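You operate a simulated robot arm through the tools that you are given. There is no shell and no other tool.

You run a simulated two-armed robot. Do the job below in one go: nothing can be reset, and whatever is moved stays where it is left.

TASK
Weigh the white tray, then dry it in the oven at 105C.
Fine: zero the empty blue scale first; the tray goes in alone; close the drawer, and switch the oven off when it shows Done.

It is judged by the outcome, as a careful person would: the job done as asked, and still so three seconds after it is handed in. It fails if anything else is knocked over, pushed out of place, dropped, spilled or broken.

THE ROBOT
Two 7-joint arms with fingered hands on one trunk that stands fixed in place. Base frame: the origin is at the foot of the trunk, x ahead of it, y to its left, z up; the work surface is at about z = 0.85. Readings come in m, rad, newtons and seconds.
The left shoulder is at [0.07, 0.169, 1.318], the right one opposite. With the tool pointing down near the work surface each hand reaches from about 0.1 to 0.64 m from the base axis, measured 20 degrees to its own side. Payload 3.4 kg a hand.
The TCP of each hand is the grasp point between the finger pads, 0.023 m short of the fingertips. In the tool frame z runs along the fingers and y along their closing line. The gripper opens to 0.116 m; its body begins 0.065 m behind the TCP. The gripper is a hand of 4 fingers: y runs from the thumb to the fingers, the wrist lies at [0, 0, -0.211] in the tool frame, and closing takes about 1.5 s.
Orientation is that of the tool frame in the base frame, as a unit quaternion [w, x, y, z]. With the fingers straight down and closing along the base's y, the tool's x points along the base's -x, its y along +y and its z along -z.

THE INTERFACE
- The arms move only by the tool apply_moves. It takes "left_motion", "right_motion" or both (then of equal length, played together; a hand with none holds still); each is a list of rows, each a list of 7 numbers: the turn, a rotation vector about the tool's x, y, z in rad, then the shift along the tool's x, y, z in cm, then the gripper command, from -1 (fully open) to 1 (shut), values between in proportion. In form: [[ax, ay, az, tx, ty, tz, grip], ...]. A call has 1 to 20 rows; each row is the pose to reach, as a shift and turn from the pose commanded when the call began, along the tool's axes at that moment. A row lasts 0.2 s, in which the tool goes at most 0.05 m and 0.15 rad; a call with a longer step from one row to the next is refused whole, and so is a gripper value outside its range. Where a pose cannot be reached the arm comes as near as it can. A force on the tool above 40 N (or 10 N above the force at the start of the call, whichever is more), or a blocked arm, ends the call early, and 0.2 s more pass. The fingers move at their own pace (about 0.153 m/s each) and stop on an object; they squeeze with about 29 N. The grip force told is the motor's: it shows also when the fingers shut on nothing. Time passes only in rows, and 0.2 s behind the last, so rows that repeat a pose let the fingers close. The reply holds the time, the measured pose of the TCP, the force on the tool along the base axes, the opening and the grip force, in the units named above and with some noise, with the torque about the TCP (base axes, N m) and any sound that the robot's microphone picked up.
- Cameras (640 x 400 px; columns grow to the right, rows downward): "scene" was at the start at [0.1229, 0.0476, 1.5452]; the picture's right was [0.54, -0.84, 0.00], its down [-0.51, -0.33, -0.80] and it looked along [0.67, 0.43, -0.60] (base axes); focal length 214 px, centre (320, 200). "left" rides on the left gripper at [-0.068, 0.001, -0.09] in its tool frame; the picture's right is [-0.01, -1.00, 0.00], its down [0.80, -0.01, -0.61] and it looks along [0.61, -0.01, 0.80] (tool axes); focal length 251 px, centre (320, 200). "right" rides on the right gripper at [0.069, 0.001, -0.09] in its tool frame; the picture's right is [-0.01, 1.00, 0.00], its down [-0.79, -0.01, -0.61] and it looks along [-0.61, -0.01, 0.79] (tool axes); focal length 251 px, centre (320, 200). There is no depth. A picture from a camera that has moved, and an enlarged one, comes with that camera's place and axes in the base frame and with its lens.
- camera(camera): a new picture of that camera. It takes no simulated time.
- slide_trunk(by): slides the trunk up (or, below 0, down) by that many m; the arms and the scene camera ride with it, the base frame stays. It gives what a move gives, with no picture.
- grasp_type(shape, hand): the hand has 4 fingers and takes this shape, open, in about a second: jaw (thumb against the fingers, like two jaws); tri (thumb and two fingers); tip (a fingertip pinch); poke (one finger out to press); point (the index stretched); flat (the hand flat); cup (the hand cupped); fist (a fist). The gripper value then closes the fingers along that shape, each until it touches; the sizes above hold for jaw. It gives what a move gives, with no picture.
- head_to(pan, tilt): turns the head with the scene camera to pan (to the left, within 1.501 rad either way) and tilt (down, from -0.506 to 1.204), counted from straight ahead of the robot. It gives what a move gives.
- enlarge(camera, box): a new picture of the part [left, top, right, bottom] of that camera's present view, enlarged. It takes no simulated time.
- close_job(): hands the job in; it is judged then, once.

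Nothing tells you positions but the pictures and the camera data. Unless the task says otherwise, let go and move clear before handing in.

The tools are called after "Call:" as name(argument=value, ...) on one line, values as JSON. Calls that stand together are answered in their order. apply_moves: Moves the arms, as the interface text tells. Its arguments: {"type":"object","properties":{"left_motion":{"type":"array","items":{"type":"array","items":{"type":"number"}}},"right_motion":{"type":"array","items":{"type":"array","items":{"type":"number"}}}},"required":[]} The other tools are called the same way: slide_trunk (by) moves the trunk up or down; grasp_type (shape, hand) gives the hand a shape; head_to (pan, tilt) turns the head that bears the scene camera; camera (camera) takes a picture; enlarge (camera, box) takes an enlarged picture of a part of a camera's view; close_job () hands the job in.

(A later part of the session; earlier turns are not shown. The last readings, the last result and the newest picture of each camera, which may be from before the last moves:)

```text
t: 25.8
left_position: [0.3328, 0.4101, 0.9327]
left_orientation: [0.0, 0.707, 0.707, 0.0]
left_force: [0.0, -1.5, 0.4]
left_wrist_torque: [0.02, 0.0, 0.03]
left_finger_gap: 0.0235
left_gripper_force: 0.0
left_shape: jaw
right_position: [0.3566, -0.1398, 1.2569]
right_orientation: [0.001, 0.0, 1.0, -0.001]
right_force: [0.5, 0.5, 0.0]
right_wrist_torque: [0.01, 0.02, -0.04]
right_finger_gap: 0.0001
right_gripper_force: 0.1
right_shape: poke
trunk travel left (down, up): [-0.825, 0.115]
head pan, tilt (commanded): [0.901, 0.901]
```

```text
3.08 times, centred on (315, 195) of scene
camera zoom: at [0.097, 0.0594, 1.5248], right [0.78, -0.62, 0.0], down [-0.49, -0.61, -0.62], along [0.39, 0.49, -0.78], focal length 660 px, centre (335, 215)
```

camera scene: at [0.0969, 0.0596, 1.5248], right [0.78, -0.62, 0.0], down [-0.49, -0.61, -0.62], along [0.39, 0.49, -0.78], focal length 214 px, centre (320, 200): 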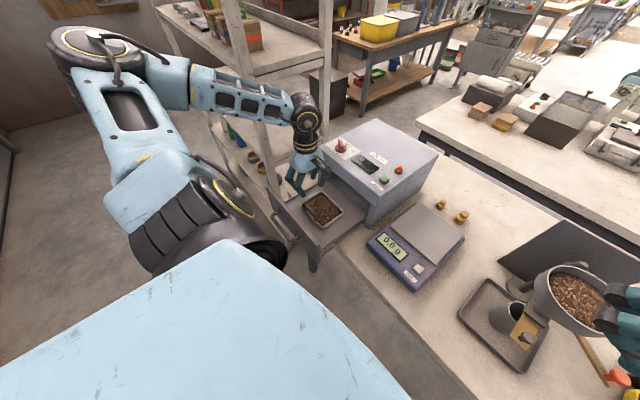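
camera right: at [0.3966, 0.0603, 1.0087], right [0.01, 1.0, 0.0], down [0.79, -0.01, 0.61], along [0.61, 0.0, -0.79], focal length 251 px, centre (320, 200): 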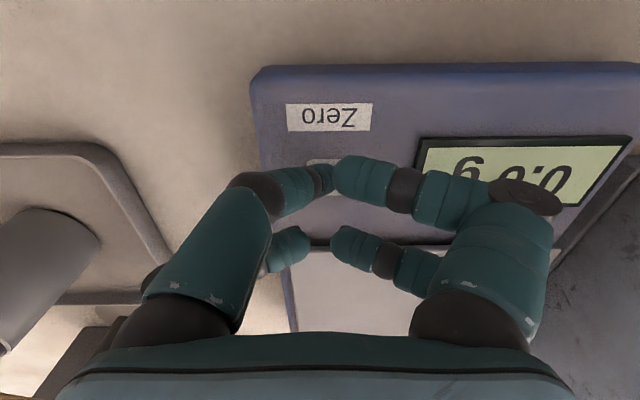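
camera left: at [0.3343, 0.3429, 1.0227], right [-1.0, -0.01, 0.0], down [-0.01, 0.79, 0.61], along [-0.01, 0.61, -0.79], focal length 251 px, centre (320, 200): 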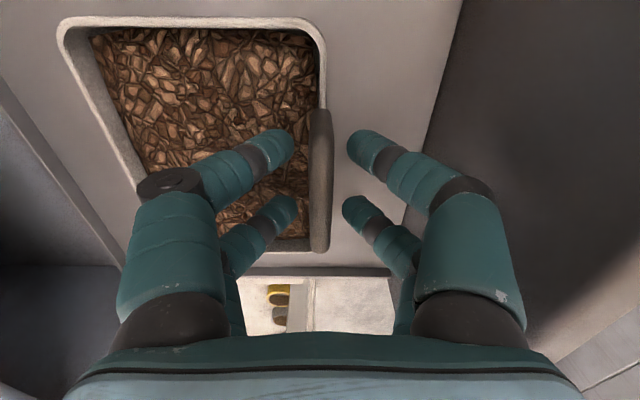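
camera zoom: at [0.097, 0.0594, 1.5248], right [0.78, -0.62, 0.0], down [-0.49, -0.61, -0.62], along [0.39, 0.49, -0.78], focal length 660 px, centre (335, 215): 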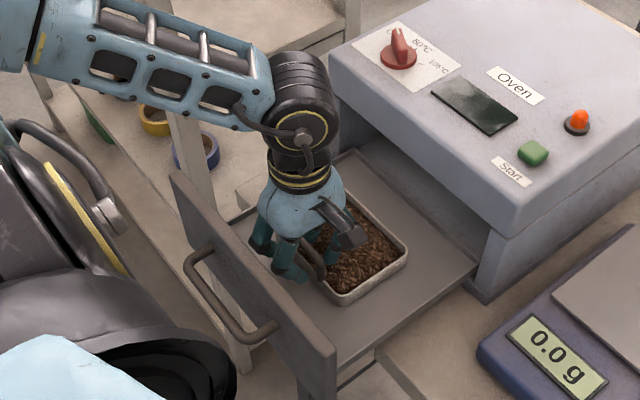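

The bar is centred between the fingers at TCP height. I'll close the grip and check forces.

Call:
apply_moves(left_motion=[[0, 0, 0, 0, 0, 0, 0.75], [0, 0, 0, 0, 0, 0, 0.9], [0, 0, 0, 0, 0, 0, 1], [0, 0, 0, 0, 0, 0, 1], [0, 0, 0, 0, 0, 0, 1], [0, 0, 0, 0, 0, 0, 1]])

Call:
camera(camera="left")

```text
t: 27.2
left_position: [0.3336, 0.4107, 0.9319]
left_orientation: [0.001, 0.707, 0.707, -0.001]
left_force: [-0.1, -0.2, -0.3]
left_wrist_torque: [-0.05, 0.02, 0.04]
left_finger_gap: 0.0
left_gripper_force: 28.9
left_shape: jaw
right_position: [0.3572, -0.1394, 1.2573]
right_orientation: [-0.001, 0.0, 1.0, 0.0]
right_force: [0.0, -0.4, -0.8]
right_wrist_torque: [-0.01, 0.0, -0.01]
right_finger_gap: 0.0
right_gripper_force: 0.0
right_shape: poke
trunk travel left (down, up): [-0.825, 0.115]
head pan, tilt (commanded): [0.901, 0.901]
```

```text
taken
camera left: at [0.3345, 0.3431, 1.0226], right [-1.0, -0.01, 0.0], down [-0.01, 0.8, 0.61], along [-0.01, 0.61, -0.8], focal length 251 px, centre (320, 200)
```

left: 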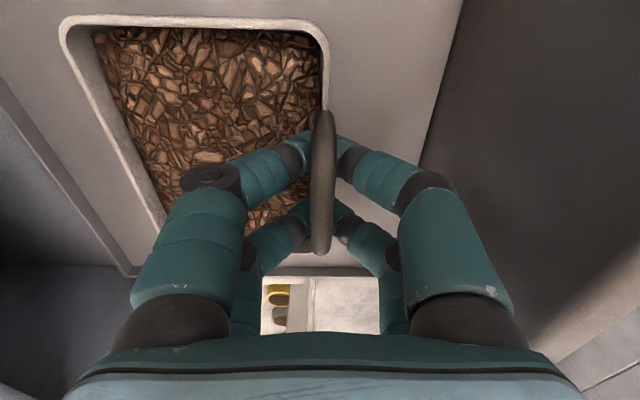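

The fingers closed underneath the bar (gap 0), so the bar is about 1.3 cm higher than I took it, near z≈0.945. I'll reopen slightly, rise 1.4 cm and close again.

Call:
apply_moves(left_motion=[[0, 0, 0, 0, 0, 0, 0.7], [0, 0, 0, 0, 0, 0, 0.55], [0, 0, 0, 0, 0, 0, 0.55], [0, 0, 0, 0, 0, 0, 0.55], [0, 0, 0, 0, 0, -0.7, 0.55], [0, 0, 0, 0, 0, -1.4, 0.55], [0, 0, 0, 0, 0, -1.4, 0.55]])

Call:
camera(camera="left")

Call:
enlarge(camera="scene", box=[270, 160, 360, 250])

```text
t: 28.8
left_position: [0.3318, 0.4104, 0.9469]
left_orientation: [0.0, 0.707, 0.707, 0.0]
left_force: [0.0, -0.3, 0.0]
left_wrist_torque: [0.0, -0.01, 0.0]
left_finger_gap: 0.0262
left_gripper_force: 0.1
left_shape: jaw
right_position: [0.3561, -0.1407, 1.2577]
right_orientation: [0.0, 0.0, 1.0, 0.0]
right_force: [-0.3, 0.5, -0.9]
right_wrist_torque: [0.0, 0.0, -0.03]
right_finger_gap: 0.0002
right_gripper_force: 0.1
right_shape: poke
trunk travel left (down, up): [-0.825, 0.115]
head pan, tilt (commanded): [0.901, 0.901]
```

```text
taken
camera left: at [0.3344, 0.3428, 1.0367], right [-1.0, -0.01, 0.0], down [-0.01, 0.8, 0.61], along [-0.01, 0.61, -0.8], focal length 251 px, centre (320, 200)
```

left: 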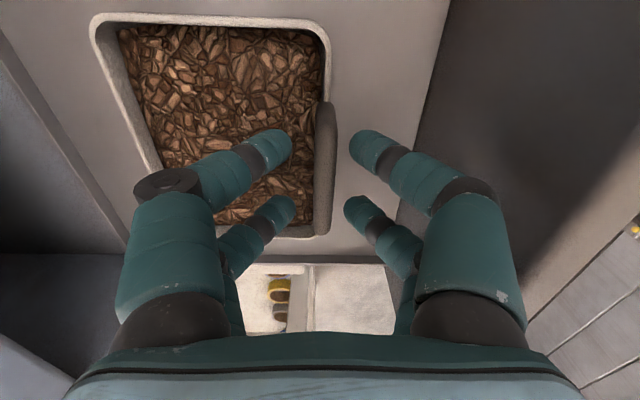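

```text
4.44 times, centred on (315, 205) of scene
camera zoom: at [0.0971, 0.0596, 1.5247], right [0.78, -0.62, 0.0], down [-0.49, -0.61, -0.62], along [0.39, 0.49, -0.78], focal length 953 px, centre (342, 178)
```

zoom: 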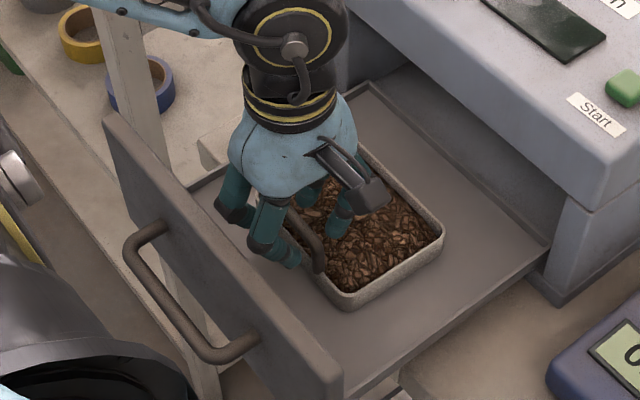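

The bar is now level with the pads. Closing the grip again.

Call:
apply_moves(left_motion=[[0, 0, 0, 0, -0.1, 0, 0.7], [0, 0, 0, 0, -0.1, 0, 0.85], [0, 0, 0, 0, -0.1, 0, 1], [0, 0, 0, 0, -0.1, 0, 1], [0, 0, 0, 0, -0.1, 0, 1], [0, 0, 0, 0, -0.1, 0, 1]])

Call:
camera(camera="left")

Call:
enlarge(camera="scene", box=[270, 160, 360, 250])

```text
t: 30.2
left_position: [0.3306, 0.4101, 0.9476]
left_orientation: [0.001, 0.707, 0.708, 0.0]
left_force: [0.2, -0.2, -2.2]
left_wrist_torque: [-0.03, 0.04, 0.0]
left_finger_gap: 0.0003
left_gripper_force: 28.4
left_shape: jaw
right_position: [0.3559, -0.1402, 1.2575]
right_orientation: [0.0, 0.0, 1.0, 0.0]
right_force: [-0.1, 0.1, -0.3]
right_wrist_torque: [0.0, 0.01, 0.0]
right_finger_gap: 0.0
right_gripper_force: 0.1
right_shape: poke
trunk travel left (down, up): [-0.825, 0.115]
head pan, tilt (commanded): [0.901, 0.901]
```

```text
taken
camera left: at [0.3336, 0.343, 1.0366], right [-1.0, -0.01, 0.0], down [-0.01, 0.8, 0.61], along [-0.01, 0.61, -0.8], focal length 251 px, centre (320, 200)
```

left: 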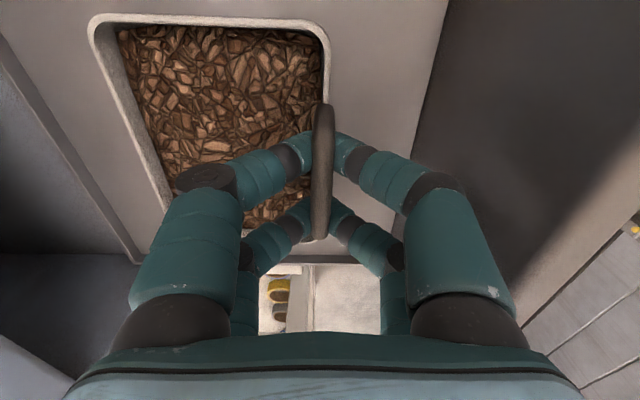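

```text
4.44 times, centred on (315, 205) of scene
camera zoom: at [0.0972, 0.0597, 1.5247], right [0.78, -0.62, 0.0], down [-0.49, -0.61, -0.62], along [0.39, 0.49, -0.78], focal length 953 px, centre (342, 178)
```

zoom: 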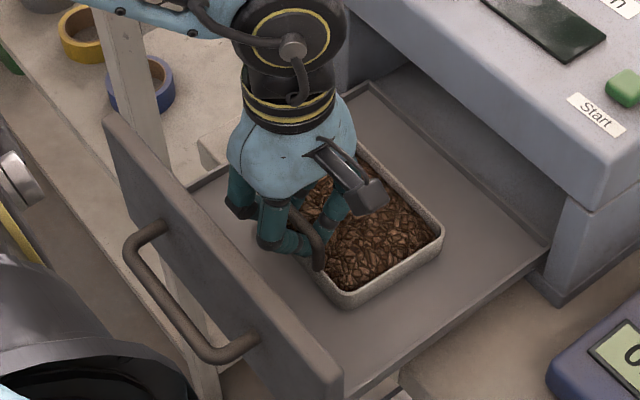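

The fingers wrap under the bar and the tool feels about 2 N of its weight. I'll do a small 1 cm test lift and see whether the tray comes up level.

Call:
apply_moves(left_motion=[[0, 0, 0, 0, 0, -0.3, 1], [0, 0, 0, 0, 0, -0.6, 1], [0, 0, 0, 0, 0, -1.0, 1], [0, 0, 0, 0, 0, -1.0, 1], [0, 0, 0, 0, 0, -1.0, 1]])

Call:
camera(camera="left")

Call:
enlarge(camera="scene", box=[270, 160, 360, 250])

```text
t: 31.4
left_position: [0.333, 0.4103, 0.958]
left_orientation: [0.0, 0.707, 0.707, 0.0]
left_force: [-0.6, -0.2, -2.1]
left_wrist_torque: [-0.01, 0.07, 0.03]
left_finger_gap: 0.0002
left_gripper_force: 29.2
left_shape: jaw
right_position: [0.3563, -0.1397, 1.2579]
right_orientation: [0.001, 0.0, 1.0, 0.0]
right_force: [0.0, 0.1, -0.7]
right_wrist_torque: [-0.01, 0.03, -0.02]
right_finger_gap: 0.0003
right_gripper_force: 0.1
right_shape: poke
trunk travel left (down, up): [-0.825, 0.115]
head pan, tilt (commanded): [0.901, 0.901]
```

```text
taken
camera left: at [0.3338, 0.3433, 1.0465], right [-1.0, -0.01, 0.0], down [-0.01, 0.8, 0.61], along [-0.01, 0.61, -0.8], focal length 251 px, centre (320, 200)
```

left: 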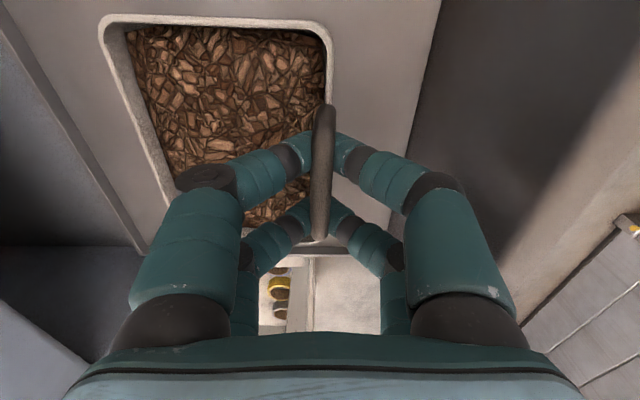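

```text
4.44 times, centred on (315, 205) of scene
camera zoom: at [0.0973, 0.0598, 1.5247], right [0.78, -0.62, 0.0], down [-0.49, -0.61, -0.62], along [0.39, 0.49, -0.78], focal length 953 px, centre (342, 178)
```

zoom: 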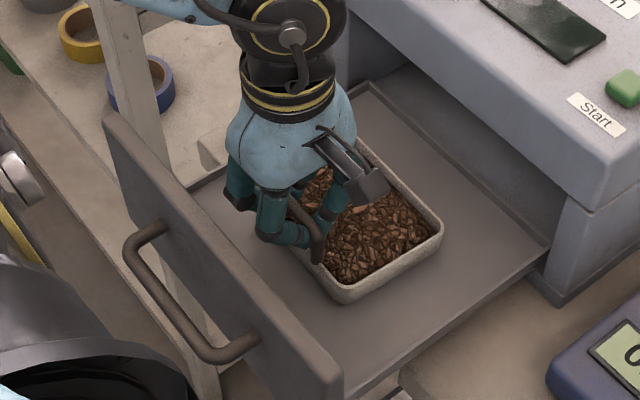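

The near side lifts but the tray pivots about its far edge (only ~2 N carried), so this wrap is not rigid. I'll lower it back, reopen slightly, and grip the bar higher with the fingertip pads for a true pinch.

Call:
apply_moves(left_motion=[[0, 0, 0, 0, 0, 0.5, 1], [0, 0, 0, 0, 0, 1.0, 1], [0, 0, 0, 0, 0, 1.2, 1], [0, 0, 0, 0, 0, 1.2, 0.7], [0, 0, 0, 0, 0, 1.2, 0.55], [0, 0, 0, 0, 0, 1.2, 0.55], [0, 0, 0, 0, 0, 1.2, 0.55], [0, 0, 0, 0, 0, 0.5, 0.55], [0, 0, 0, 0, 0, -0.2, 0.55], [0, 0, 0, 0, 0, -0.2, 0.55]])

Call:
camera(camera="left")

Call:
enlarge(camera="scene", box=[270, 160, 360, 250])

```text
t: 33.6
left_position: [0.3327, 0.4111, 0.9593]
left_orientation: [-0.001, 0.707, 0.707, 0.0]
left_force: [0.5, -0.2, -0.6]
left_wrist_torque: [0.0, 0.01, -0.01]
left_finger_gap: 0.0257
left_gripper_force: 0.1
left_shape: jaw
right_position: [0.3567, -0.14, 1.2564]
right_orientation: [0.0, 0.0, 1.0, 0.0]
right_force: [-0.4, 0.1, -0.3]
right_wrist_torque: [-0.01, -0.03, -0.02]
right_finger_gap: 0.0
right_gripper_force: 0.0
right_shape: poke
trunk travel left (down, up): [-0.825, 0.115]
head pan, tilt (commanded): [0.901, 0.901]
```

```text
taken
camera left: at [0.3339, 0.3433, 1.0489], right [-1.0, -0.01, 0.0], down [-0.01, 0.79, 0.61], along [-0.01, 0.61, -0.79], focal length 251 px, centre (320, 200)
```

left: 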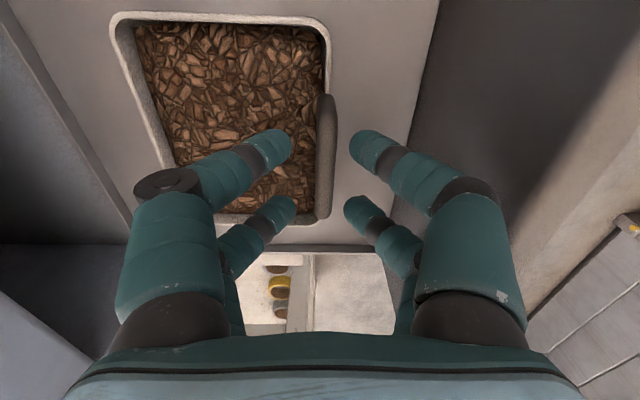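

```text
4.44 times, centred on (315, 205) of scene
camera zoom: at [0.0971, 0.0596, 1.5247], right [0.78, -0.62, 0.0], down [-0.49, -0.61, -0.62], along [0.39, 0.49, -0.78], focal length 953 px, centre (342, 178)
```

zoom: 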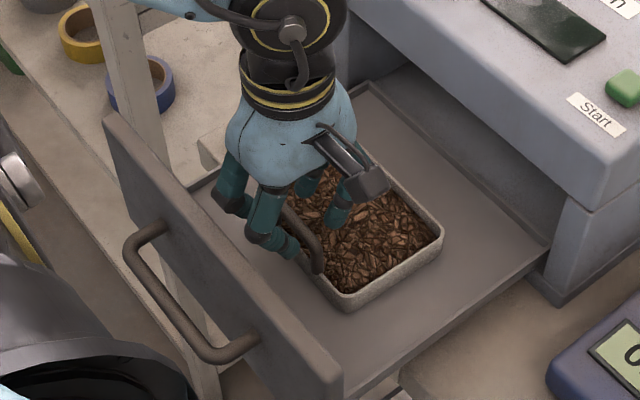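

Bar now sits just above the fingertips' level between the pads. Closing to pinch.

Call:
apply_moves(left_motion=[[0, 0, 0, 0, -0.15, 0, 0.7], [0, 0, 0, 0, -0.15, 0, 0.85], [0, 0, 0, 0, -0.15, 0, 1], [0, 0, 0, 0, -0.15, 0, 1], [0, 0, 0, 0, -0.15, 0, 1], [0, 0, 0, 0, -0.15, 0, 1]])

Call:
camera(camera="left")

Call:
enlarge(camera="scene", box=[270, 160, 360, 250])

```text
t: 35.0
left_position: [0.329, 0.4087, 0.9599]
left_orientation: [0.0, 0.707, 0.707, 0.002]
left_force: [1.2, 2.4, 13.9]
left_wrist_torque: [0.04, -0.04, 0.02]
left_finger_gap: 0.0027
left_gripper_force: 28.7
left_shape: jaw
right_position: [0.355, -0.1409, 1.2569]
right_orientation: [0.002, 0.0, 1.0, 0.0]
right_force: [0.5, 0.0, 0.1]
right_wrist_torque: [0.01, -0.01, -0.02]
right_finger_gap: 0.0
right_gripper_force: 0.1
right_shape: poke
trunk travel left (down, up): [-0.825, 0.115]
head pan, tilt (commanded): [0.901, 0.901]
```

```text
taken
camera left: at [0.3315, 0.3425, 1.0498], right [-1.0, -0.01, 0.0], down [-0.01, 0.79, 0.61], along [0.0, 0.61, -0.79], focal length 251 px, centre (320, 200)
```

left: 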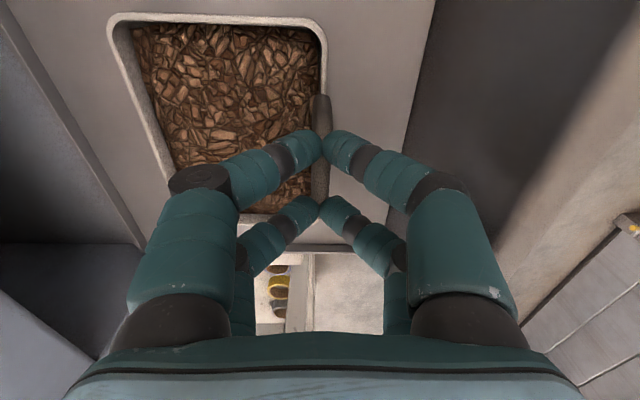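

```text
4.44 times, centred on (315, 205) of scene
camera zoom: at [0.0956, 0.0582, 1.525], right [0.78, -0.62, 0.0], down [-0.49, -0.61, -0.62], along [0.39, 0.49, -0.78], focal length 953 px, centre (342, 178)
```

zoom: 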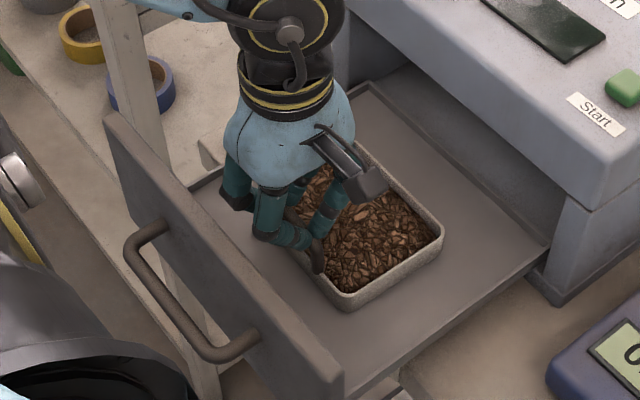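

The fingertips slid onto the top of the bar: in jaw shape they meet at a slant, so a thin bar isn't pinched squarely. I'll let go, rise clear, and inspect the other hand shapes.

Call:
apply_moves(left_motion=[[0, 0, 0, 0, 0, 0, 0.8], [0, 0, 0, 0, 0, 0, 0.5], [0, 0, 0, 0, 0.3, -0.5, 0.5], [0, 0, 0, 0, 0.5, -3, 0.3], [0, 0, 0, 0, 0.5, -6, 0.2], [0, 0, 0, 0, 0.5, -9, 0.2], [0, 0, 0, 0, 0.5, -12, 0.2], [0, 0, 0, 0, 0.5, -14, 0.2]])

Call:
grasp_type(hand="left", shape="tip")

Call:
camera(camera="left")

Call:
enlarge(camera="scene", box=[250, 110, 390, 250])

```text
t: 36.8
left_position: [0.3355, 0.4099, 1.0988]
left_orientation: [0.0, 0.707, 0.707, 0.0]
left_force: [-0.7, -0.3, 0.2]
left_wrist_torque: [0.0, 0.0, 0.01]
left_finger_gap: 0.0462
left_gripper_force: 0.0
left_shape: jaw
right_position: [0.3554, -0.1402, 1.258]
right_orientation: [0.0, 0.0, 1.0, 0.0]
right_force: [1.0, 0.1, -0.6]
right_wrist_torque: [0.02, 0.0, 0.0]
right_finger_gap: 0.0
right_gripper_force: 0.0
right_shape: poke
trunk travel left (down, up): [-0.825, 0.115]
head pan, tilt (commanded): [0.901, 0.901]
```

```text
t: 37.7
left_position: [0.3348, 0.4106, 1.0983]
left_orientation: [0.0, 0.707, 0.707, 0.0]
left_force: [0.1, -0.3, 0.3]
left_wrist_torque: [-0.01, -0.01, 0.0]
left_finger_gap: 0.1159
left_gripper_force: 0.0
left_shape: tip
right_position: [0.355, -0.1394, 1.2561]
right_orientation: [0.0, -0.001, 1.0, 0.0]
right_force: [-0.2, -0.1, -0.4]
right_wrist_torque: [0.02, -0.04, 0.01]
right_finger_gap: 0.0003
right_gripper_force: 0.1
right_shape: poke
trunk travel left (down, up): [-0.825, 0.115]
head pan, tilt (commanded): [0.901, 0.901]
```

```text
taken
camera left: at [0.3372, 0.343, 1.1881], right [-1.0, -0.01, 0.0], down [-0.01, 0.79, 0.61], along [-0.01, 0.61, -0.8], focal length 251 px, centre (320, 200)
```

left: 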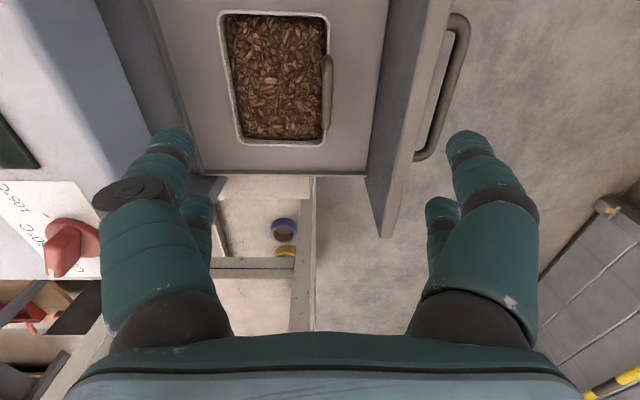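

```text
2.86 times, centred on (320, 180) of scene
camera zoom: at [0.0971, 0.0595, 1.5247], right [0.78, -0.62, 0.0], down [-0.49, -0.61, -0.62], along [0.39, 0.49, -0.78], focal length 613 px, centre (320, 257)
```

zoom: 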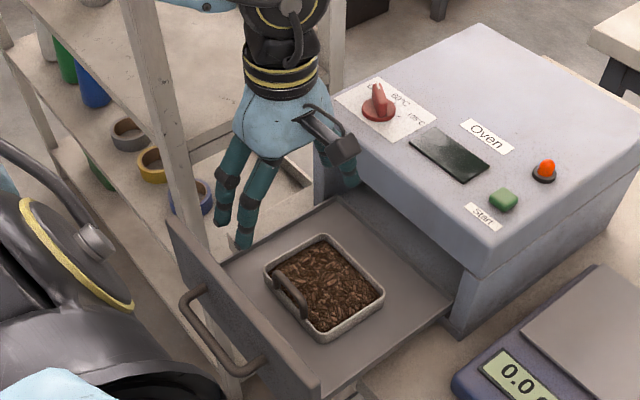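

The tray is undisturbed. Open, tip looks like jaw; I'll close it in the air to see how the fingertips meet.

Call:
apply_moves(left_motion=[[0, 0, 0, 0, 0, 0, 0.8], [0, 0, 0, 0, 0, 0, 0.8], [0, 0, 0, 0, 0, 0, 0.8], [0, 0, 0, 0, 0, 0, 0.8], [0, 0, 0, 0, 0, 0, 0.8]])

Call:
camera(camera="left")

Call:
enlarge(camera="scene", box=[270, 110, 370, 210])

Call:
grasp_type(hand="left", shape="tri")

Call:
apply_moves(left_motion=[[0, 0, 0, 0, 0, 0, 0.8], [0, 0, 0, 0, 0, 0, 0.8], [0, 0, 0, 0, 0, 0, 0.8], [0, 0, 0, 0, 0, 0, 0.8], [0, 0, 0, 0, 0, 0, 0.8]])

Call:
camera(camera="left")

Call:
enlarge(camera="scene", box=[270, 110, 370, 210])

Call:
grasp_type(hand="left", shape="fist")

Call:
camera(camera="left")

Call:
grasp_type(hand="left", shape="cup")

Call:
camera(camera="left")

Call:
apply_moves(left_motion=[[0, 0, 0, 0, 0, 0, 0.7], [0, 0, 0, 0, 0, 0, 0.7], [0, 0, 0, 0, 0, 0, 0.7], [0, 0, 0, 0, 0, 0, 0.7], [0, 0, 0, 0, 0, 0, 0.7]])

Call:
camera(camera="left")

Call:
enlarge(camera="scene", box=[270, 110, 370, 210])

```text
t: 38.9
left_position: [0.3354, 0.4111, 1.098]
left_orientation: [0.0, 0.707, 0.707, 0.0]
left_force: [-0.2, -0.6, -1.6]
left_wrist_torque: [-0.02, -0.01, 0.01]
left_finger_gap: 0.0119
left_gripper_force: 0.0
left_shape: tip
right_position: [0.3556, -0.14, 1.2574]
right_orientation: [0.001, 0.0, 1.0, 0.0]
right_force: [0.3, -0.5, -0.4]
right_wrist_torque: [0.03, 0.01, -0.01]
right_finger_gap: 0.0
right_gripper_force: 0.0
right_shape: poke
trunk travel left (down, up): [-0.825, 0.115]
head pan, tilt (commanded): [0.901, 0.901]
```

```text
taken
camera left: at [0.3372, 0.343, 1.1883], right [-1.0, -0.01, 0.0], down [-0.01, 0.79, 0.61], along [-0.01, 0.61, -0.79], focal length 251 px, centre (320, 200)
```

left: 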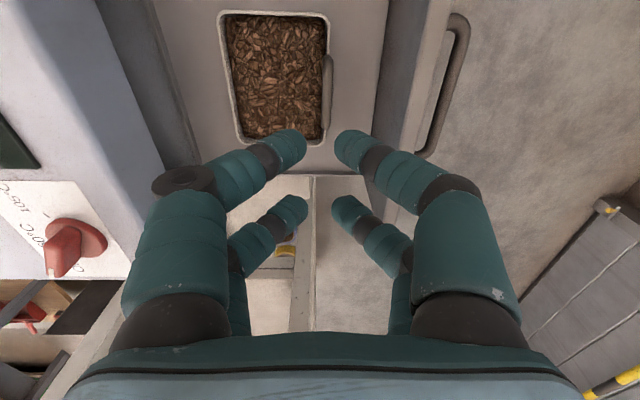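

```text
4.00 times, centred on (320, 160) of scene
camera zoom: at [0.097, 0.0594, 1.5247], right [0.78, -0.62, 0.0], down [-0.49, -0.61, -0.62], along [0.39, 0.49, -0.78], focal length 858 px, centre (320, 360)
```

zoom: 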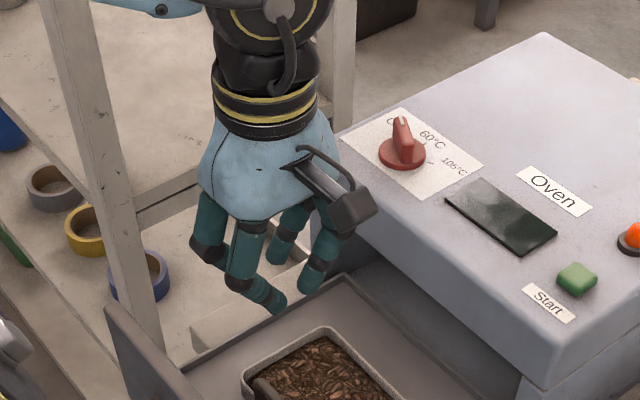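

```text
t: 39.8
left_position: [0.3349, 0.4096, 1.0988]
left_orientation: [0.0, 0.707, 0.707, 0.0]
left_force: [-0.1, 0.1, 0.8]
left_wrist_torque: [-0.02, 0.02, -0.01]
left_finger_gap: 0.1159
left_gripper_force: 0.1
left_shape: tri
right_position: [0.3568, -0.1407, 1.2574]
right_orientation: [0.001, 0.001, 1.0, 0.0]
right_force: [0.1, 0.4, 0.6]
right_wrist_torque: [0.03, 0.0, 0.0]
right_finger_gap: 0.0003
right_gripper_force: 0.0
right_shape: poke
trunk travel left (down, up): [-0.825, 0.115]
head pan, tilt (commanded): [0.901, 0.901]
```

```text
t: 41.0
left_position: [0.3352, 0.4092, 1.1]
left_orientation: [0.0, 0.707, 0.708, 0.0]
left_force: [-0.6, 0.2, 0.8]
left_wrist_torque: [0.01, 0.02, 0.01]
left_finger_gap: 0.0121
left_gripper_force: 0.0
left_shape: tri
right_position: [0.3556, -0.14, 1.2569]
right_orientation: [0.0, 0.0, 1.0, 0.0]
right_force: [0.0, 0.7, 0.3]
right_wrist_torque: [0.01, -0.05, -0.02]
right_finger_gap: 0.0
right_gripper_force: 0.0
right_shape: poke
trunk travel left (down, up): [-0.825, 0.115]
head pan, tilt (commanded): [0.901, 0.901]
```

```text
taken
camera left: at [0.3372, 0.343, 1.1883], right [-1.0, -0.01, 0.0], down [-0.01, 0.79, 0.61], along [-0.01, 0.61, -0.79], focal length 251 px, centre (320, 200)
```

left: 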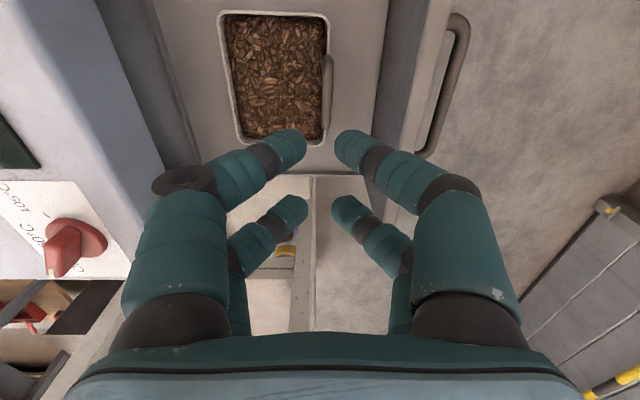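

```text
4.00 times, centred on (320, 160) of scene
camera zoom: at [0.097, 0.0594, 1.5248], right [0.78, -0.62, 0.0], down [-0.49, -0.61, -0.62], along [0.39, 0.49, -0.78], focal length 858 px, centre (320, 360)
```

zoom: 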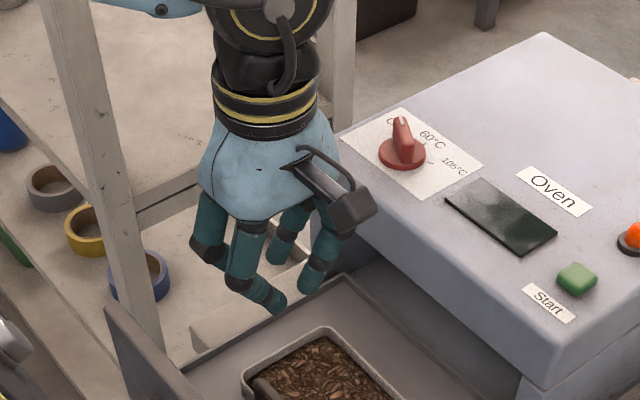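

```text
t: 41.9
left_position: [0.3355, 0.4098, 1.0984]
left_orientation: [0.0, 0.707, 0.707, 0.001]
left_force: [1.0, 0.5, -0.1]
left_wrist_torque: [0.0, -0.01, 0.0]
left_finger_gap: 0.0002
left_gripper_force: 0.0
left_shape: fist
right_position: [0.3553, -0.1398, 1.2563]
right_orientation: [0.0, 0.0, 1.0, 0.0]
right_force: [-0.7, 0.0, 0.2]
right_wrist_torque: [0.0, -0.01, 0.0]
right_finger_gap: 0.0
right_gripper_force: 0.1
right_shape: poke
trunk travel left (down, up): [-0.825, 0.115]
head pan, tilt (commanded): [0.901, 0.901]
```

```text
taken
camera left: at [0.3372, 0.343, 1.1883], right [-1.0, -0.01, 0.0], down [-0.01, 0.79, 0.61], along [-0.01, 0.61, -0.79], focal length 251 px, centre (320, 200)
```

left: 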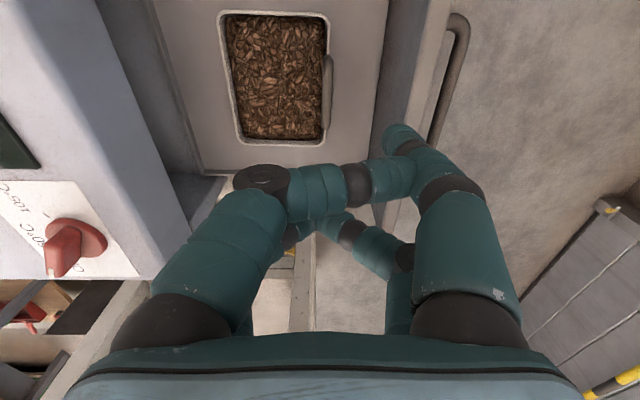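

```text
t: 42.8
left_position: [0.3359, 0.41, 1.0979]
left_orientation: [0.0, 0.707, 0.707, 0.0]
left_force: [0.4, -0.3, -0.3]
left_wrist_torque: [0.01, 0.03, -0.01]
left_finger_gap: 0.0597
left_gripper_force: 0.0
left_shape: cup
right_position: [0.3561, -0.1392, 1.2568]
right_orientation: [-0.001, 0.0, 1.0, 0.0]
right_force: [0.6, -0.2, -0.6]
right_wrist_torque: [0.0, 0.02, -0.03]
right_finger_gap: 0.0
right_gripper_force: 0.2
right_shape: poke
trunk travel left (down, up): [-0.825, 0.115]
head pan, tilt (commanded): [0.901, 0.901]
```

```text
taken
camera left: at [0.3372, 0.343, 1.1883], right [-1.0, -0.01, 0.0], down [-0.01, 0.79, 0.61], along [-0.01, 0.61, -0.79], focal length 251 px, centre (320, 200)
```

left: 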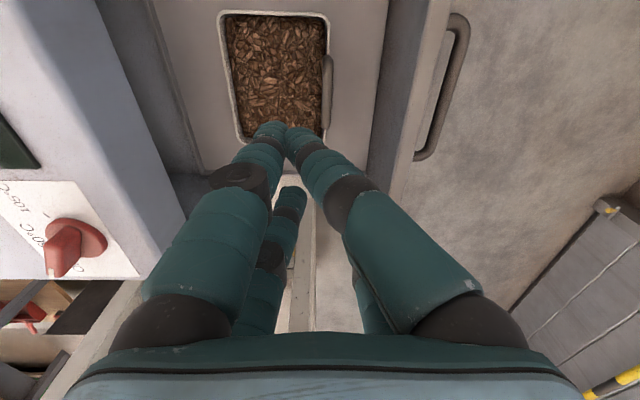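

```text
t: 44.0
left_position: [0.3353, 0.411, 1.0998]
left_orientation: [-0.001, 0.708, 0.706, 0.0]
left_force: [0.4, -0.9, 0.1]
left_wrist_torque: [0.0, 0.02, 0.01]
left_finger_gap: 0.0489
left_gripper_force: 0.0
left_shape: cup
right_position: [0.3565, -0.1406, 1.2571]
right_orientation: [0.0, 0.0, 1.0, 0.0]
right_force: [0.3, -0.7, -1.0]
right_wrist_torque: [-0.01, 0.0, 0.01]
right_finger_gap: 0.0
right_gripper_force: 0.1
right_shape: poke
trunk travel left (down, up): [-0.825, 0.115]
head pan, tilt (commanded): [0.901, 0.901]
```

```text
taken
camera left: at [0.3372, 0.343, 1.1883], right [-1.0, -0.01, 0.0], down [-0.01, 0.79, 0.61], along [-0.01, 0.61, -0.79], focal length 251 px, centre (320, 200)
```

left: 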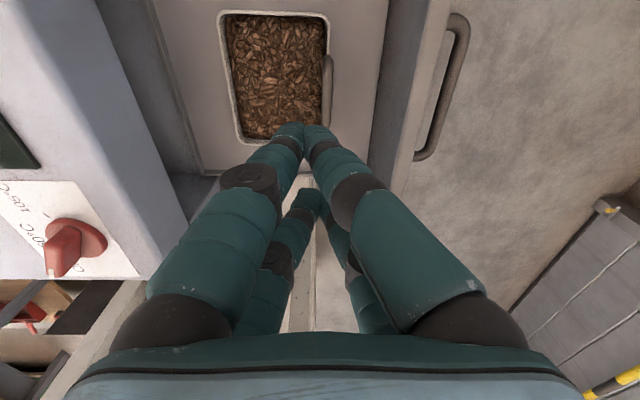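

```text
4.00 times, centred on (320, 160) of scene
camera zoom: at [0.097, 0.0594, 1.5248], right [0.78, -0.62, 0.0], down [-0.49, -0.61, -0.62], along [0.39, 0.49, -0.78], focal length 858 px, centre (320, 360)
```

zoom: 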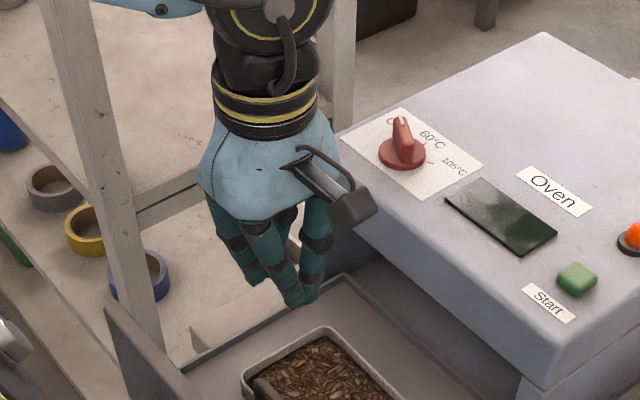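

The tray sits undisturbed; jaw/tip/tri all close with slanted tips while cup has straighter fingers. I'll also look at flat and point before choosing a grip.

Call:
grasp_type(hand="left", shape="flat")

Call:
camera(camera="left")

Call:
grasp_type(hand="left", shape="point")

Call:
camera(camera="left")

Call:
enlarge(camera="scene", box=[270, 110, 370, 210])

```text
t: 44.9
left_position: [0.3366, 0.4107, 1.0978]
left_orientation: [0.0, 0.707, 0.707, 0.0]
left_force: [-0.3, -0.2, -0.3]
left_wrist_torque: [0.02, 0.02, -0.02]
left_finger_gap: 0.0
left_gripper_force: 0.1
left_shape: flat
right_position: [0.3557, -0.1409, 1.2573]
right_orientation: [0.0, 0.0, 1.0, -0.001]
right_force: [0.6, 0.1, -0.3]
right_wrist_torque: [0.0, 0.0, 0.02]
right_finger_gap: 0.0003
right_gripper_force: 0.1
right_shape: poke
trunk travel left (down, up): [-0.825, 0.115]
head pan, tilt (commanded): [0.901, 0.901]
```

```text
taken
camera left: at [0.3372, 0.343, 1.1883], right [-1.0, -0.01, 0.0], down [-0.01, 0.79, 0.61], along [-0.01, 0.61, -0.79], focal length 251 px, centre (320, 200)
```

left: 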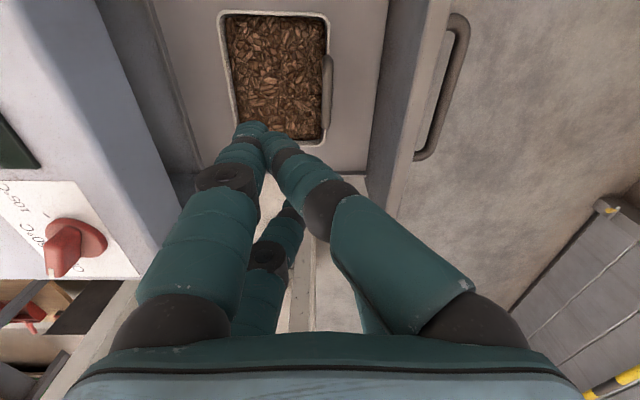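

```text
t: 45.8
left_position: [0.3357, 0.4093, 1.0985]
left_orientation: [-0.001, 0.707, 0.707, 0.0]
left_force: [-0.8, 0.1, -0.1]
left_wrist_torque: [0.03, 0.01, 0.02]
left_finger_gap: 0.0002
left_gripper_force: 0.0
left_shape: point
right_position: [0.3558, -0.141, 1.257]
right_orientation: [0.0, 0.001, 1.0, 0.0]
right_force: [-0.1, -0.3, -0.3]
right_wrist_torque: [-0.02, 0.0, 0.01]
right_finger_gap: 0.0001
right_gripper_force: 0.0
right_shape: poke
trunk travel left (down, up): [-0.825, 0.115]
head pan, tilt (commanded): [0.901, 0.901]
```

```text
taken
camera left: at [0.3372, 0.343, 1.1883], right [-1.0, -0.01, 0.0], down [-0.01, 0.79, 0.61], along [-0.01, 0.61, -0.79], focal length 251 px, centre (320, 200)
```

left: 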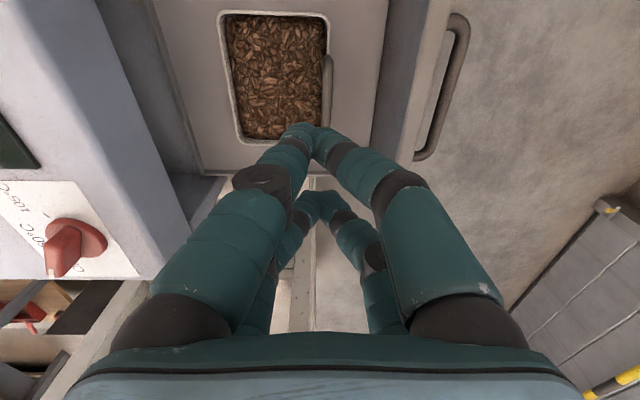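

```text
4.00 times, centred on (320, 160) of scene
camera zoom: at [0.097, 0.0594, 1.5247], right [0.78, -0.62, 0.0], down [-0.49, -0.61, -0.62], along [0.39, 0.49, -0.78], focal length 858 px, centre (320, 360)
```

zoom: 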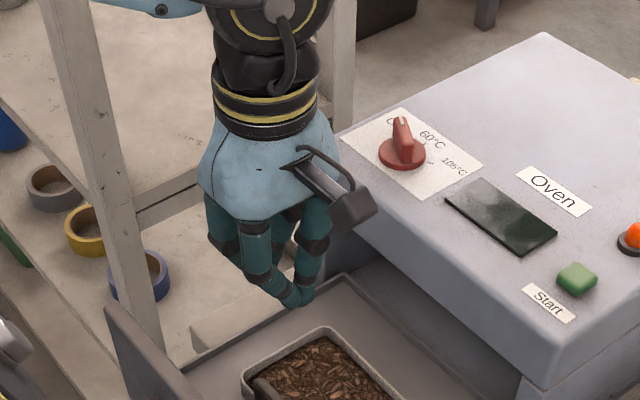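

I'll try a square pinch of the bar in jaw shape at a height between the two earlier tries (TCP z≈0.955), and test-lift only a few millimetres.

Call:
grasp_type(hand="left", shape="jaw")

Call:
apply_moves(left_motion=[[0, 0, 0, 0, 0, 0, 0.2], [0, 0, 0, 0, 0, 0, 0.3], [0, 0, 0, 0, 0, 0, 0.5], [0, 0, 0, 0, 0, 2, 0.5], [0, 0, 0, 0, -0.1, 5, 0.5], [0, 0, 0, 0, -0.2, 8, 0.5], [0, 0, 0, 0, -0.3, 11, 0.5], [0, 0, 0, 0, -0.4, 13, 0.5], [0, 0, 0, 0, -0.4, 14.3, 0.5], [0, 0, 0, 0, -0.4, 14.3, 0.5]])

Call:
camera(camera="left")

```text
t: 46.7
left_position: [0.336, 0.4102, 1.0994]
left_orientation: [0.0, 0.707, 0.707, 0.0]
left_force: [-0.4, 0.8, 0.2]
left_wrist_torque: [0.04, 0.02, -0.01]
left_finger_gap: 0.1157
left_gripper_force: 0.1
left_shape: jaw
right_position: [0.3557, -0.1393, 1.2565]
right_orientation: [0.0, 0.0, 1.0, 0.0]
right_force: [-0.3, -0.1, 0.6]
right_wrist_torque: [0.0, -0.04, 0.02]
right_finger_gap: 0.0001
right_gripper_force: 0.0
right_shape: poke
trunk travel left (down, up): [-0.825, 0.115]
head pan, tilt (commanded): [0.901, 0.901]
```

```text
t: 48.9
left_position: [0.3314, 0.4093, 0.9557]
left_orientation: [0.0, 0.707, 0.707, 0.001]
left_force: [0.2, -0.3, -0.3]
left_wrist_torque: [0.02, -0.02, -0.02]
left_finger_gap: 0.0292
left_gripper_force: 0.0
left_shape: jaw
right_position: [0.356, -0.141, 1.2566]
right_orientation: [0.0, 0.0, 1.0, 0.0]
right_force: [-0.9, -0.9, 0.0]
right_wrist_torque: [0.01, 0.01, -0.02]
right_finger_gap: 0.0
right_gripper_force: 0.2
right_shape: poke
trunk travel left (down, up): [-0.825, 0.115]
head pan, tilt (commanded): [0.901, 0.901]
```

```text
taken
camera left: at [0.3329, 0.3426, 1.0451], right [-1.0, -0.01, 0.0], down [-0.01, 0.8, 0.61], along [-0.01, 0.61, -0.8], focal length 251 px, centre (320, 200)
```

left: 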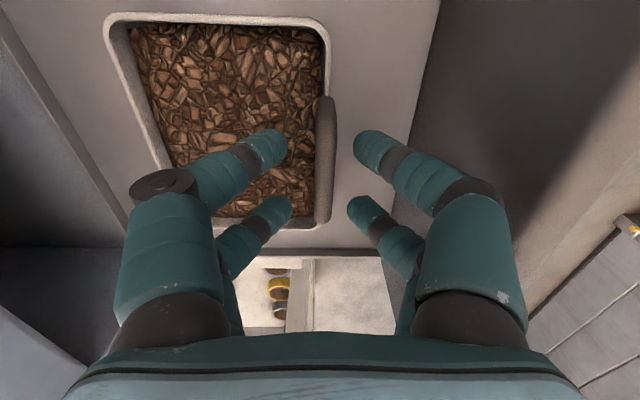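

Call:
apply_moves(left_motion=[[0, 0, 0, 0, -0.2, 0, 0.6], [0, 0, 0, 0, -0.2, 0, 0.7], [0, 0, 0, 0, -0.2, 0, 0.8], [0, 0, 0, 0, -0.2, 0, 0.9], [0, 0, 0, 0, -0.2, 0, 1], [0, 0, 0, 0, -0.2, 0, 1], [0, 0, 0, 0, -0.2, 0, 1]])

Call:
camera(camera="left")

```text
t: 50.5
left_position: [0.3295, 0.4102, 0.9561]
left_orientation: [0.0, 0.707, 0.707, 0.0]
left_force: [0.5, 1.2, 0.3]
left_wrist_torque: [0.0, -0.01, -0.03]
left_finger_gap: 0.0044
left_gripper_force: 28.8
left_shape: jaw
right_position: [0.3555, -0.1397, 1.2584]
right_orientation: [0.0, 0.0, 1.0, 0.0]
right_force: [0.2, 0.3, 0.0]
right_wrist_torque: [0.0, -0.02, 0.03]
right_finger_gap: 0.0
right_gripper_force: 0.1
right_shape: poke
trunk travel left (down, up): [-0.825, 0.115]
head pan, tilt (commanded): [0.901, 0.901]
```

```text
taken
camera left: at [0.3308, 0.3425, 1.0456], right [-1.0, -0.01, 0.0], down [-0.01, 0.79, 0.61], along [-0.01, 0.61, -0.79], focal length 251 px, centre (320, 200)
```

left: 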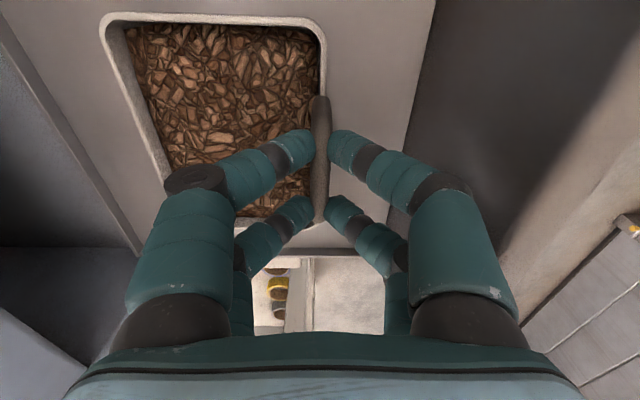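

The bar is now truly pinched (gap 4 mm, no vertical force). A 5 mm test lift next.

Call:
apply_moves(left_motion=[[0, 0, 0, 0, 0, -0.1, 1], [0, 0, 0, 0, 0, -0.2, 1], [0, 0, 0, 0, 0, -0.3, 1], [0, 0, 0, 0, 0, -0.4, 1], [0, 0, 0, 0, 0, -0.5, 1], [0, 0, 0, 0, 0, -0.5, 1]])

Call:
camera(camera="left")

Call:
enlarge(camera="scene", box=[280, 170, 360, 250])

```text
t: 51.9
left_position: [0.33, 0.4104, 0.9604]
left_orientation: [0.0, 0.707, 0.707, 0.0]
left_force: [-0.2, 0.1, -1.9]
left_wrist_torque: [0.0, 0.05, 0.01]
left_finger_gap: 0.0044
left_gripper_force: 29.3
left_shape: jaw
right_position: [0.3566, -0.1404, 1.2571]
right_orientation: [0.001, 0.0, 1.0, 0.0]
right_force: [-0.3, 0.0, -0.5]
right_wrist_torque: [0.02, 0.0, 0.01]
right_finger_gap: 0.0
right_gripper_force: 0.1
right_shape: poke
trunk travel left (down, up): [-0.825, 0.115]
head pan, tilt (commanded): [0.901, 0.901]
```

```text
taken
camera left: at [0.3308, 0.3431, 1.0502], right [-1.0, -0.01, 0.0], down [-0.01, 0.8, 0.61], along [-0.01, 0.61, -0.8], focal length 251 px, centre (320, 200)
```

left: 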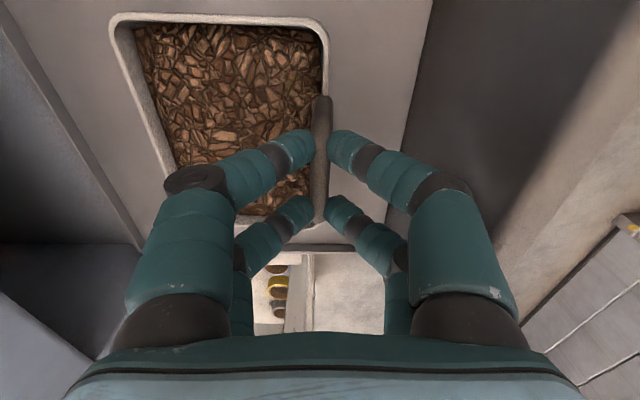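

```text
5.00 times, centred on (320, 210) of scene
camera zoom: at [0.0973, 0.0597, 1.5247], right [0.78, -0.62, 0.0], down [-0.49, -0.61, -0.62], along [0.39, 0.49, -0.78], focal length 1072 px, centre (320, 150)
```

zoom: 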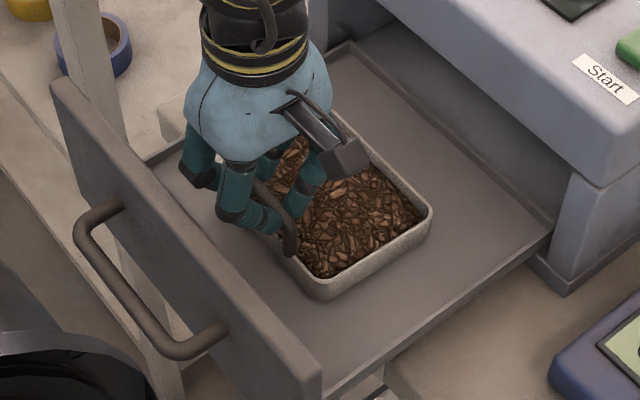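

The tool carries 1.9 N; I need to know if the whole tray is up or it's pivoting. I'll lift another centimetre and compare.

Call:
apply_moves(left_motion=[[0, 0, 0, 0, 0, -0.2, 1], [0, 0, 0, 0, 0, -0.4, 1], [0, 0, 0, 0, 0, -0.6, 1], [0, 0, 0, 0, 0, -0.8, 1], [0, 0, 0, 0, 0, -1.0, 1], [0, 0, 0, 0, 0, -1.0, 1]])

Call:
camera(camera="left")

Call:
enlarge(camera="scene", box=[280, 170, 360, 250])

```text
t: 53.3
left_position: [0.3301, 0.41, 0.9723]
left_orientation: [0.0, 0.707, 0.707, 0.001]
left_force: [0.1, 0.3, -2.8]
left_wrist_torque: [0.0, 0.13, 0.0]
left_finger_gap: 0.0048
left_gripper_force: 28.6
left_shape: jaw
right_position: [0.3555, -0.1394, 1.2567]
right_orientation: [-0.001, 0.0, 1.0, 0.0]
right_force: [-0.6, 0.5, -0.6]
right_wrist_torque: [0.01, 0.0, 0.03]
right_finger_gap: 0.0001
right_gripper_force: 0.1
right_shape: poke
trunk travel left (down, up): [-0.825, 0.115]
head pan, tilt (commanded): [0.901, 0.901]
```

```text
taken
camera left: at [0.3311, 0.3428, 1.0608], right [-1.0, -0.01, 0.0], down [-0.01, 0.8, 0.61], along [-0.01, 0.61, -0.8], focal length 251 px, centre (320, 200)
```

left: 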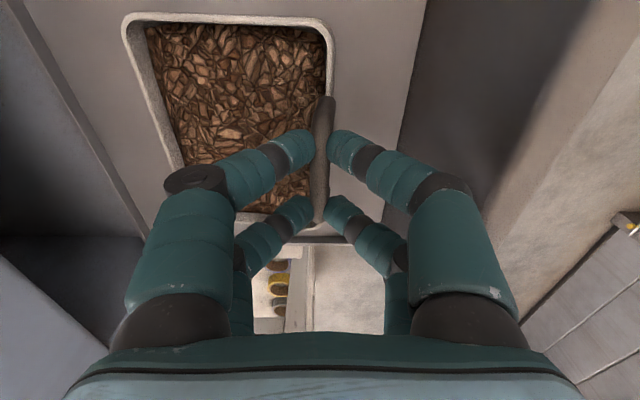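

```text
5.00 times, centred on (320, 210) of scene
camera zoom: at [0.0973, 0.0598, 1.5247], right [0.78, -0.62, 0.0], down [-0.49, -0.61, -0.62], along [0.39, 0.49, -0.78], focal length 1072 px, centre (320, 150)
```

zoom: 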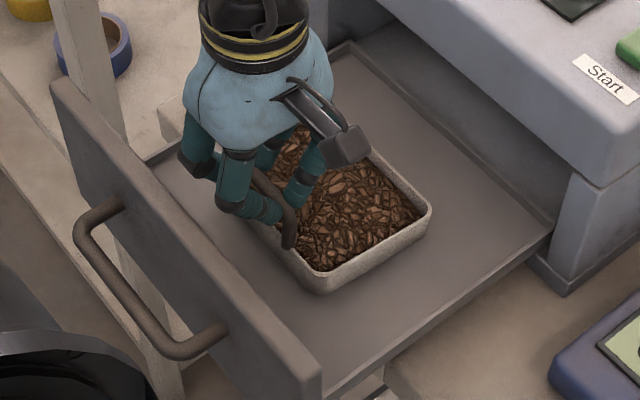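

The torque has risen to 0.13 N·m with 2.8 N carried, so the pinch does resist rotation and the tray is almost free (weight ≈3.1 N), tilted a few degrees. I'll lift a bit more to see whether it holds.

Call:
apply_moves(left_motion=[[0, 0, 0, 0, 0, -0.15, 1], [0, 0, 0, 0, 0, -0.3, 1], [0, 0, 0, 0, 0, -0.45, 1], [0, 0, 0, 0, 0, -0.6, 1], [0, 0, 0, 0, 0, -0.8, 1], [0, 0, 0, 0, 0, -0.8, 1], [0, 0, 0, 0, 0, -0.8, 1]])

Call:
camera(camera="left")

Call:
enlarge(camera="scene", box=[280, 170, 360, 250])

```text
t: 54.9
left_position: [0.3289, 0.4099, 0.9796]
left_orientation: [0.001, 0.707, 0.707, 0.0]
left_force: [0.4, 0.5, -3.1]
left_wrist_torque: [0.0, 0.13, -0.02]
left_finger_gap: 0.0049
left_gripper_force: 29.5
left_shape: jaw
right_position: [0.355, -0.1391, 1.2573]
right_orientation: [0.0, 0.0, 1.0, 0.0]
right_force: [0.1, 0.8, 0.9]
right_wrist_torque: [-0.01, 0.02, -0.03]
right_finger_gap: 0.0
right_gripper_force: 0.1
right_shape: poke
trunk travel left (down, up): [-0.825, 0.115]
head pan, tilt (commanded): [0.901, 0.901]
```

```text
taken
camera left: at [0.3313, 0.3428, 1.0685], right [-1.0, -0.01, 0.0], down [-0.01, 0.8, 0.61], along [-0.01, 0.61, -0.8], focal length 251 px, centre (320, 200)
```

left: 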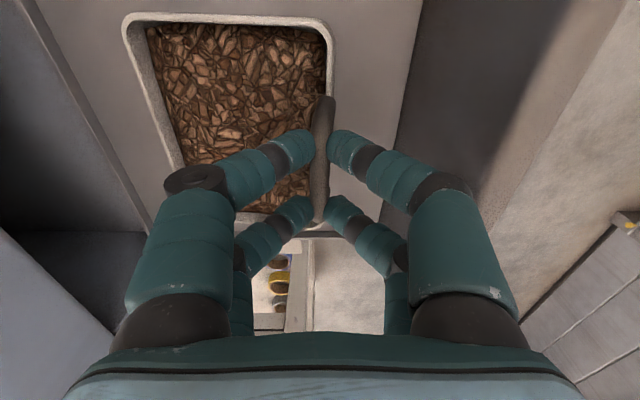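

```text
5.00 times, centred on (320, 210) of scene
camera zoom: at [0.0973, 0.0598, 1.5247], right [0.78, -0.62, 0.0], down [-0.49, -0.61, -0.62], along [0.39, 0.49, -0.78], focal length 1072 px, centre (320, 150)
```

zoom: 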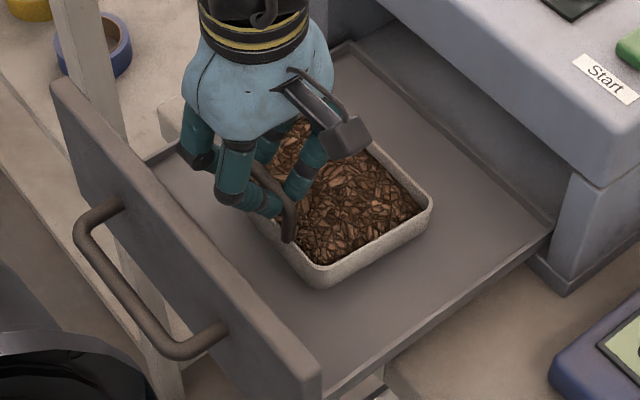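

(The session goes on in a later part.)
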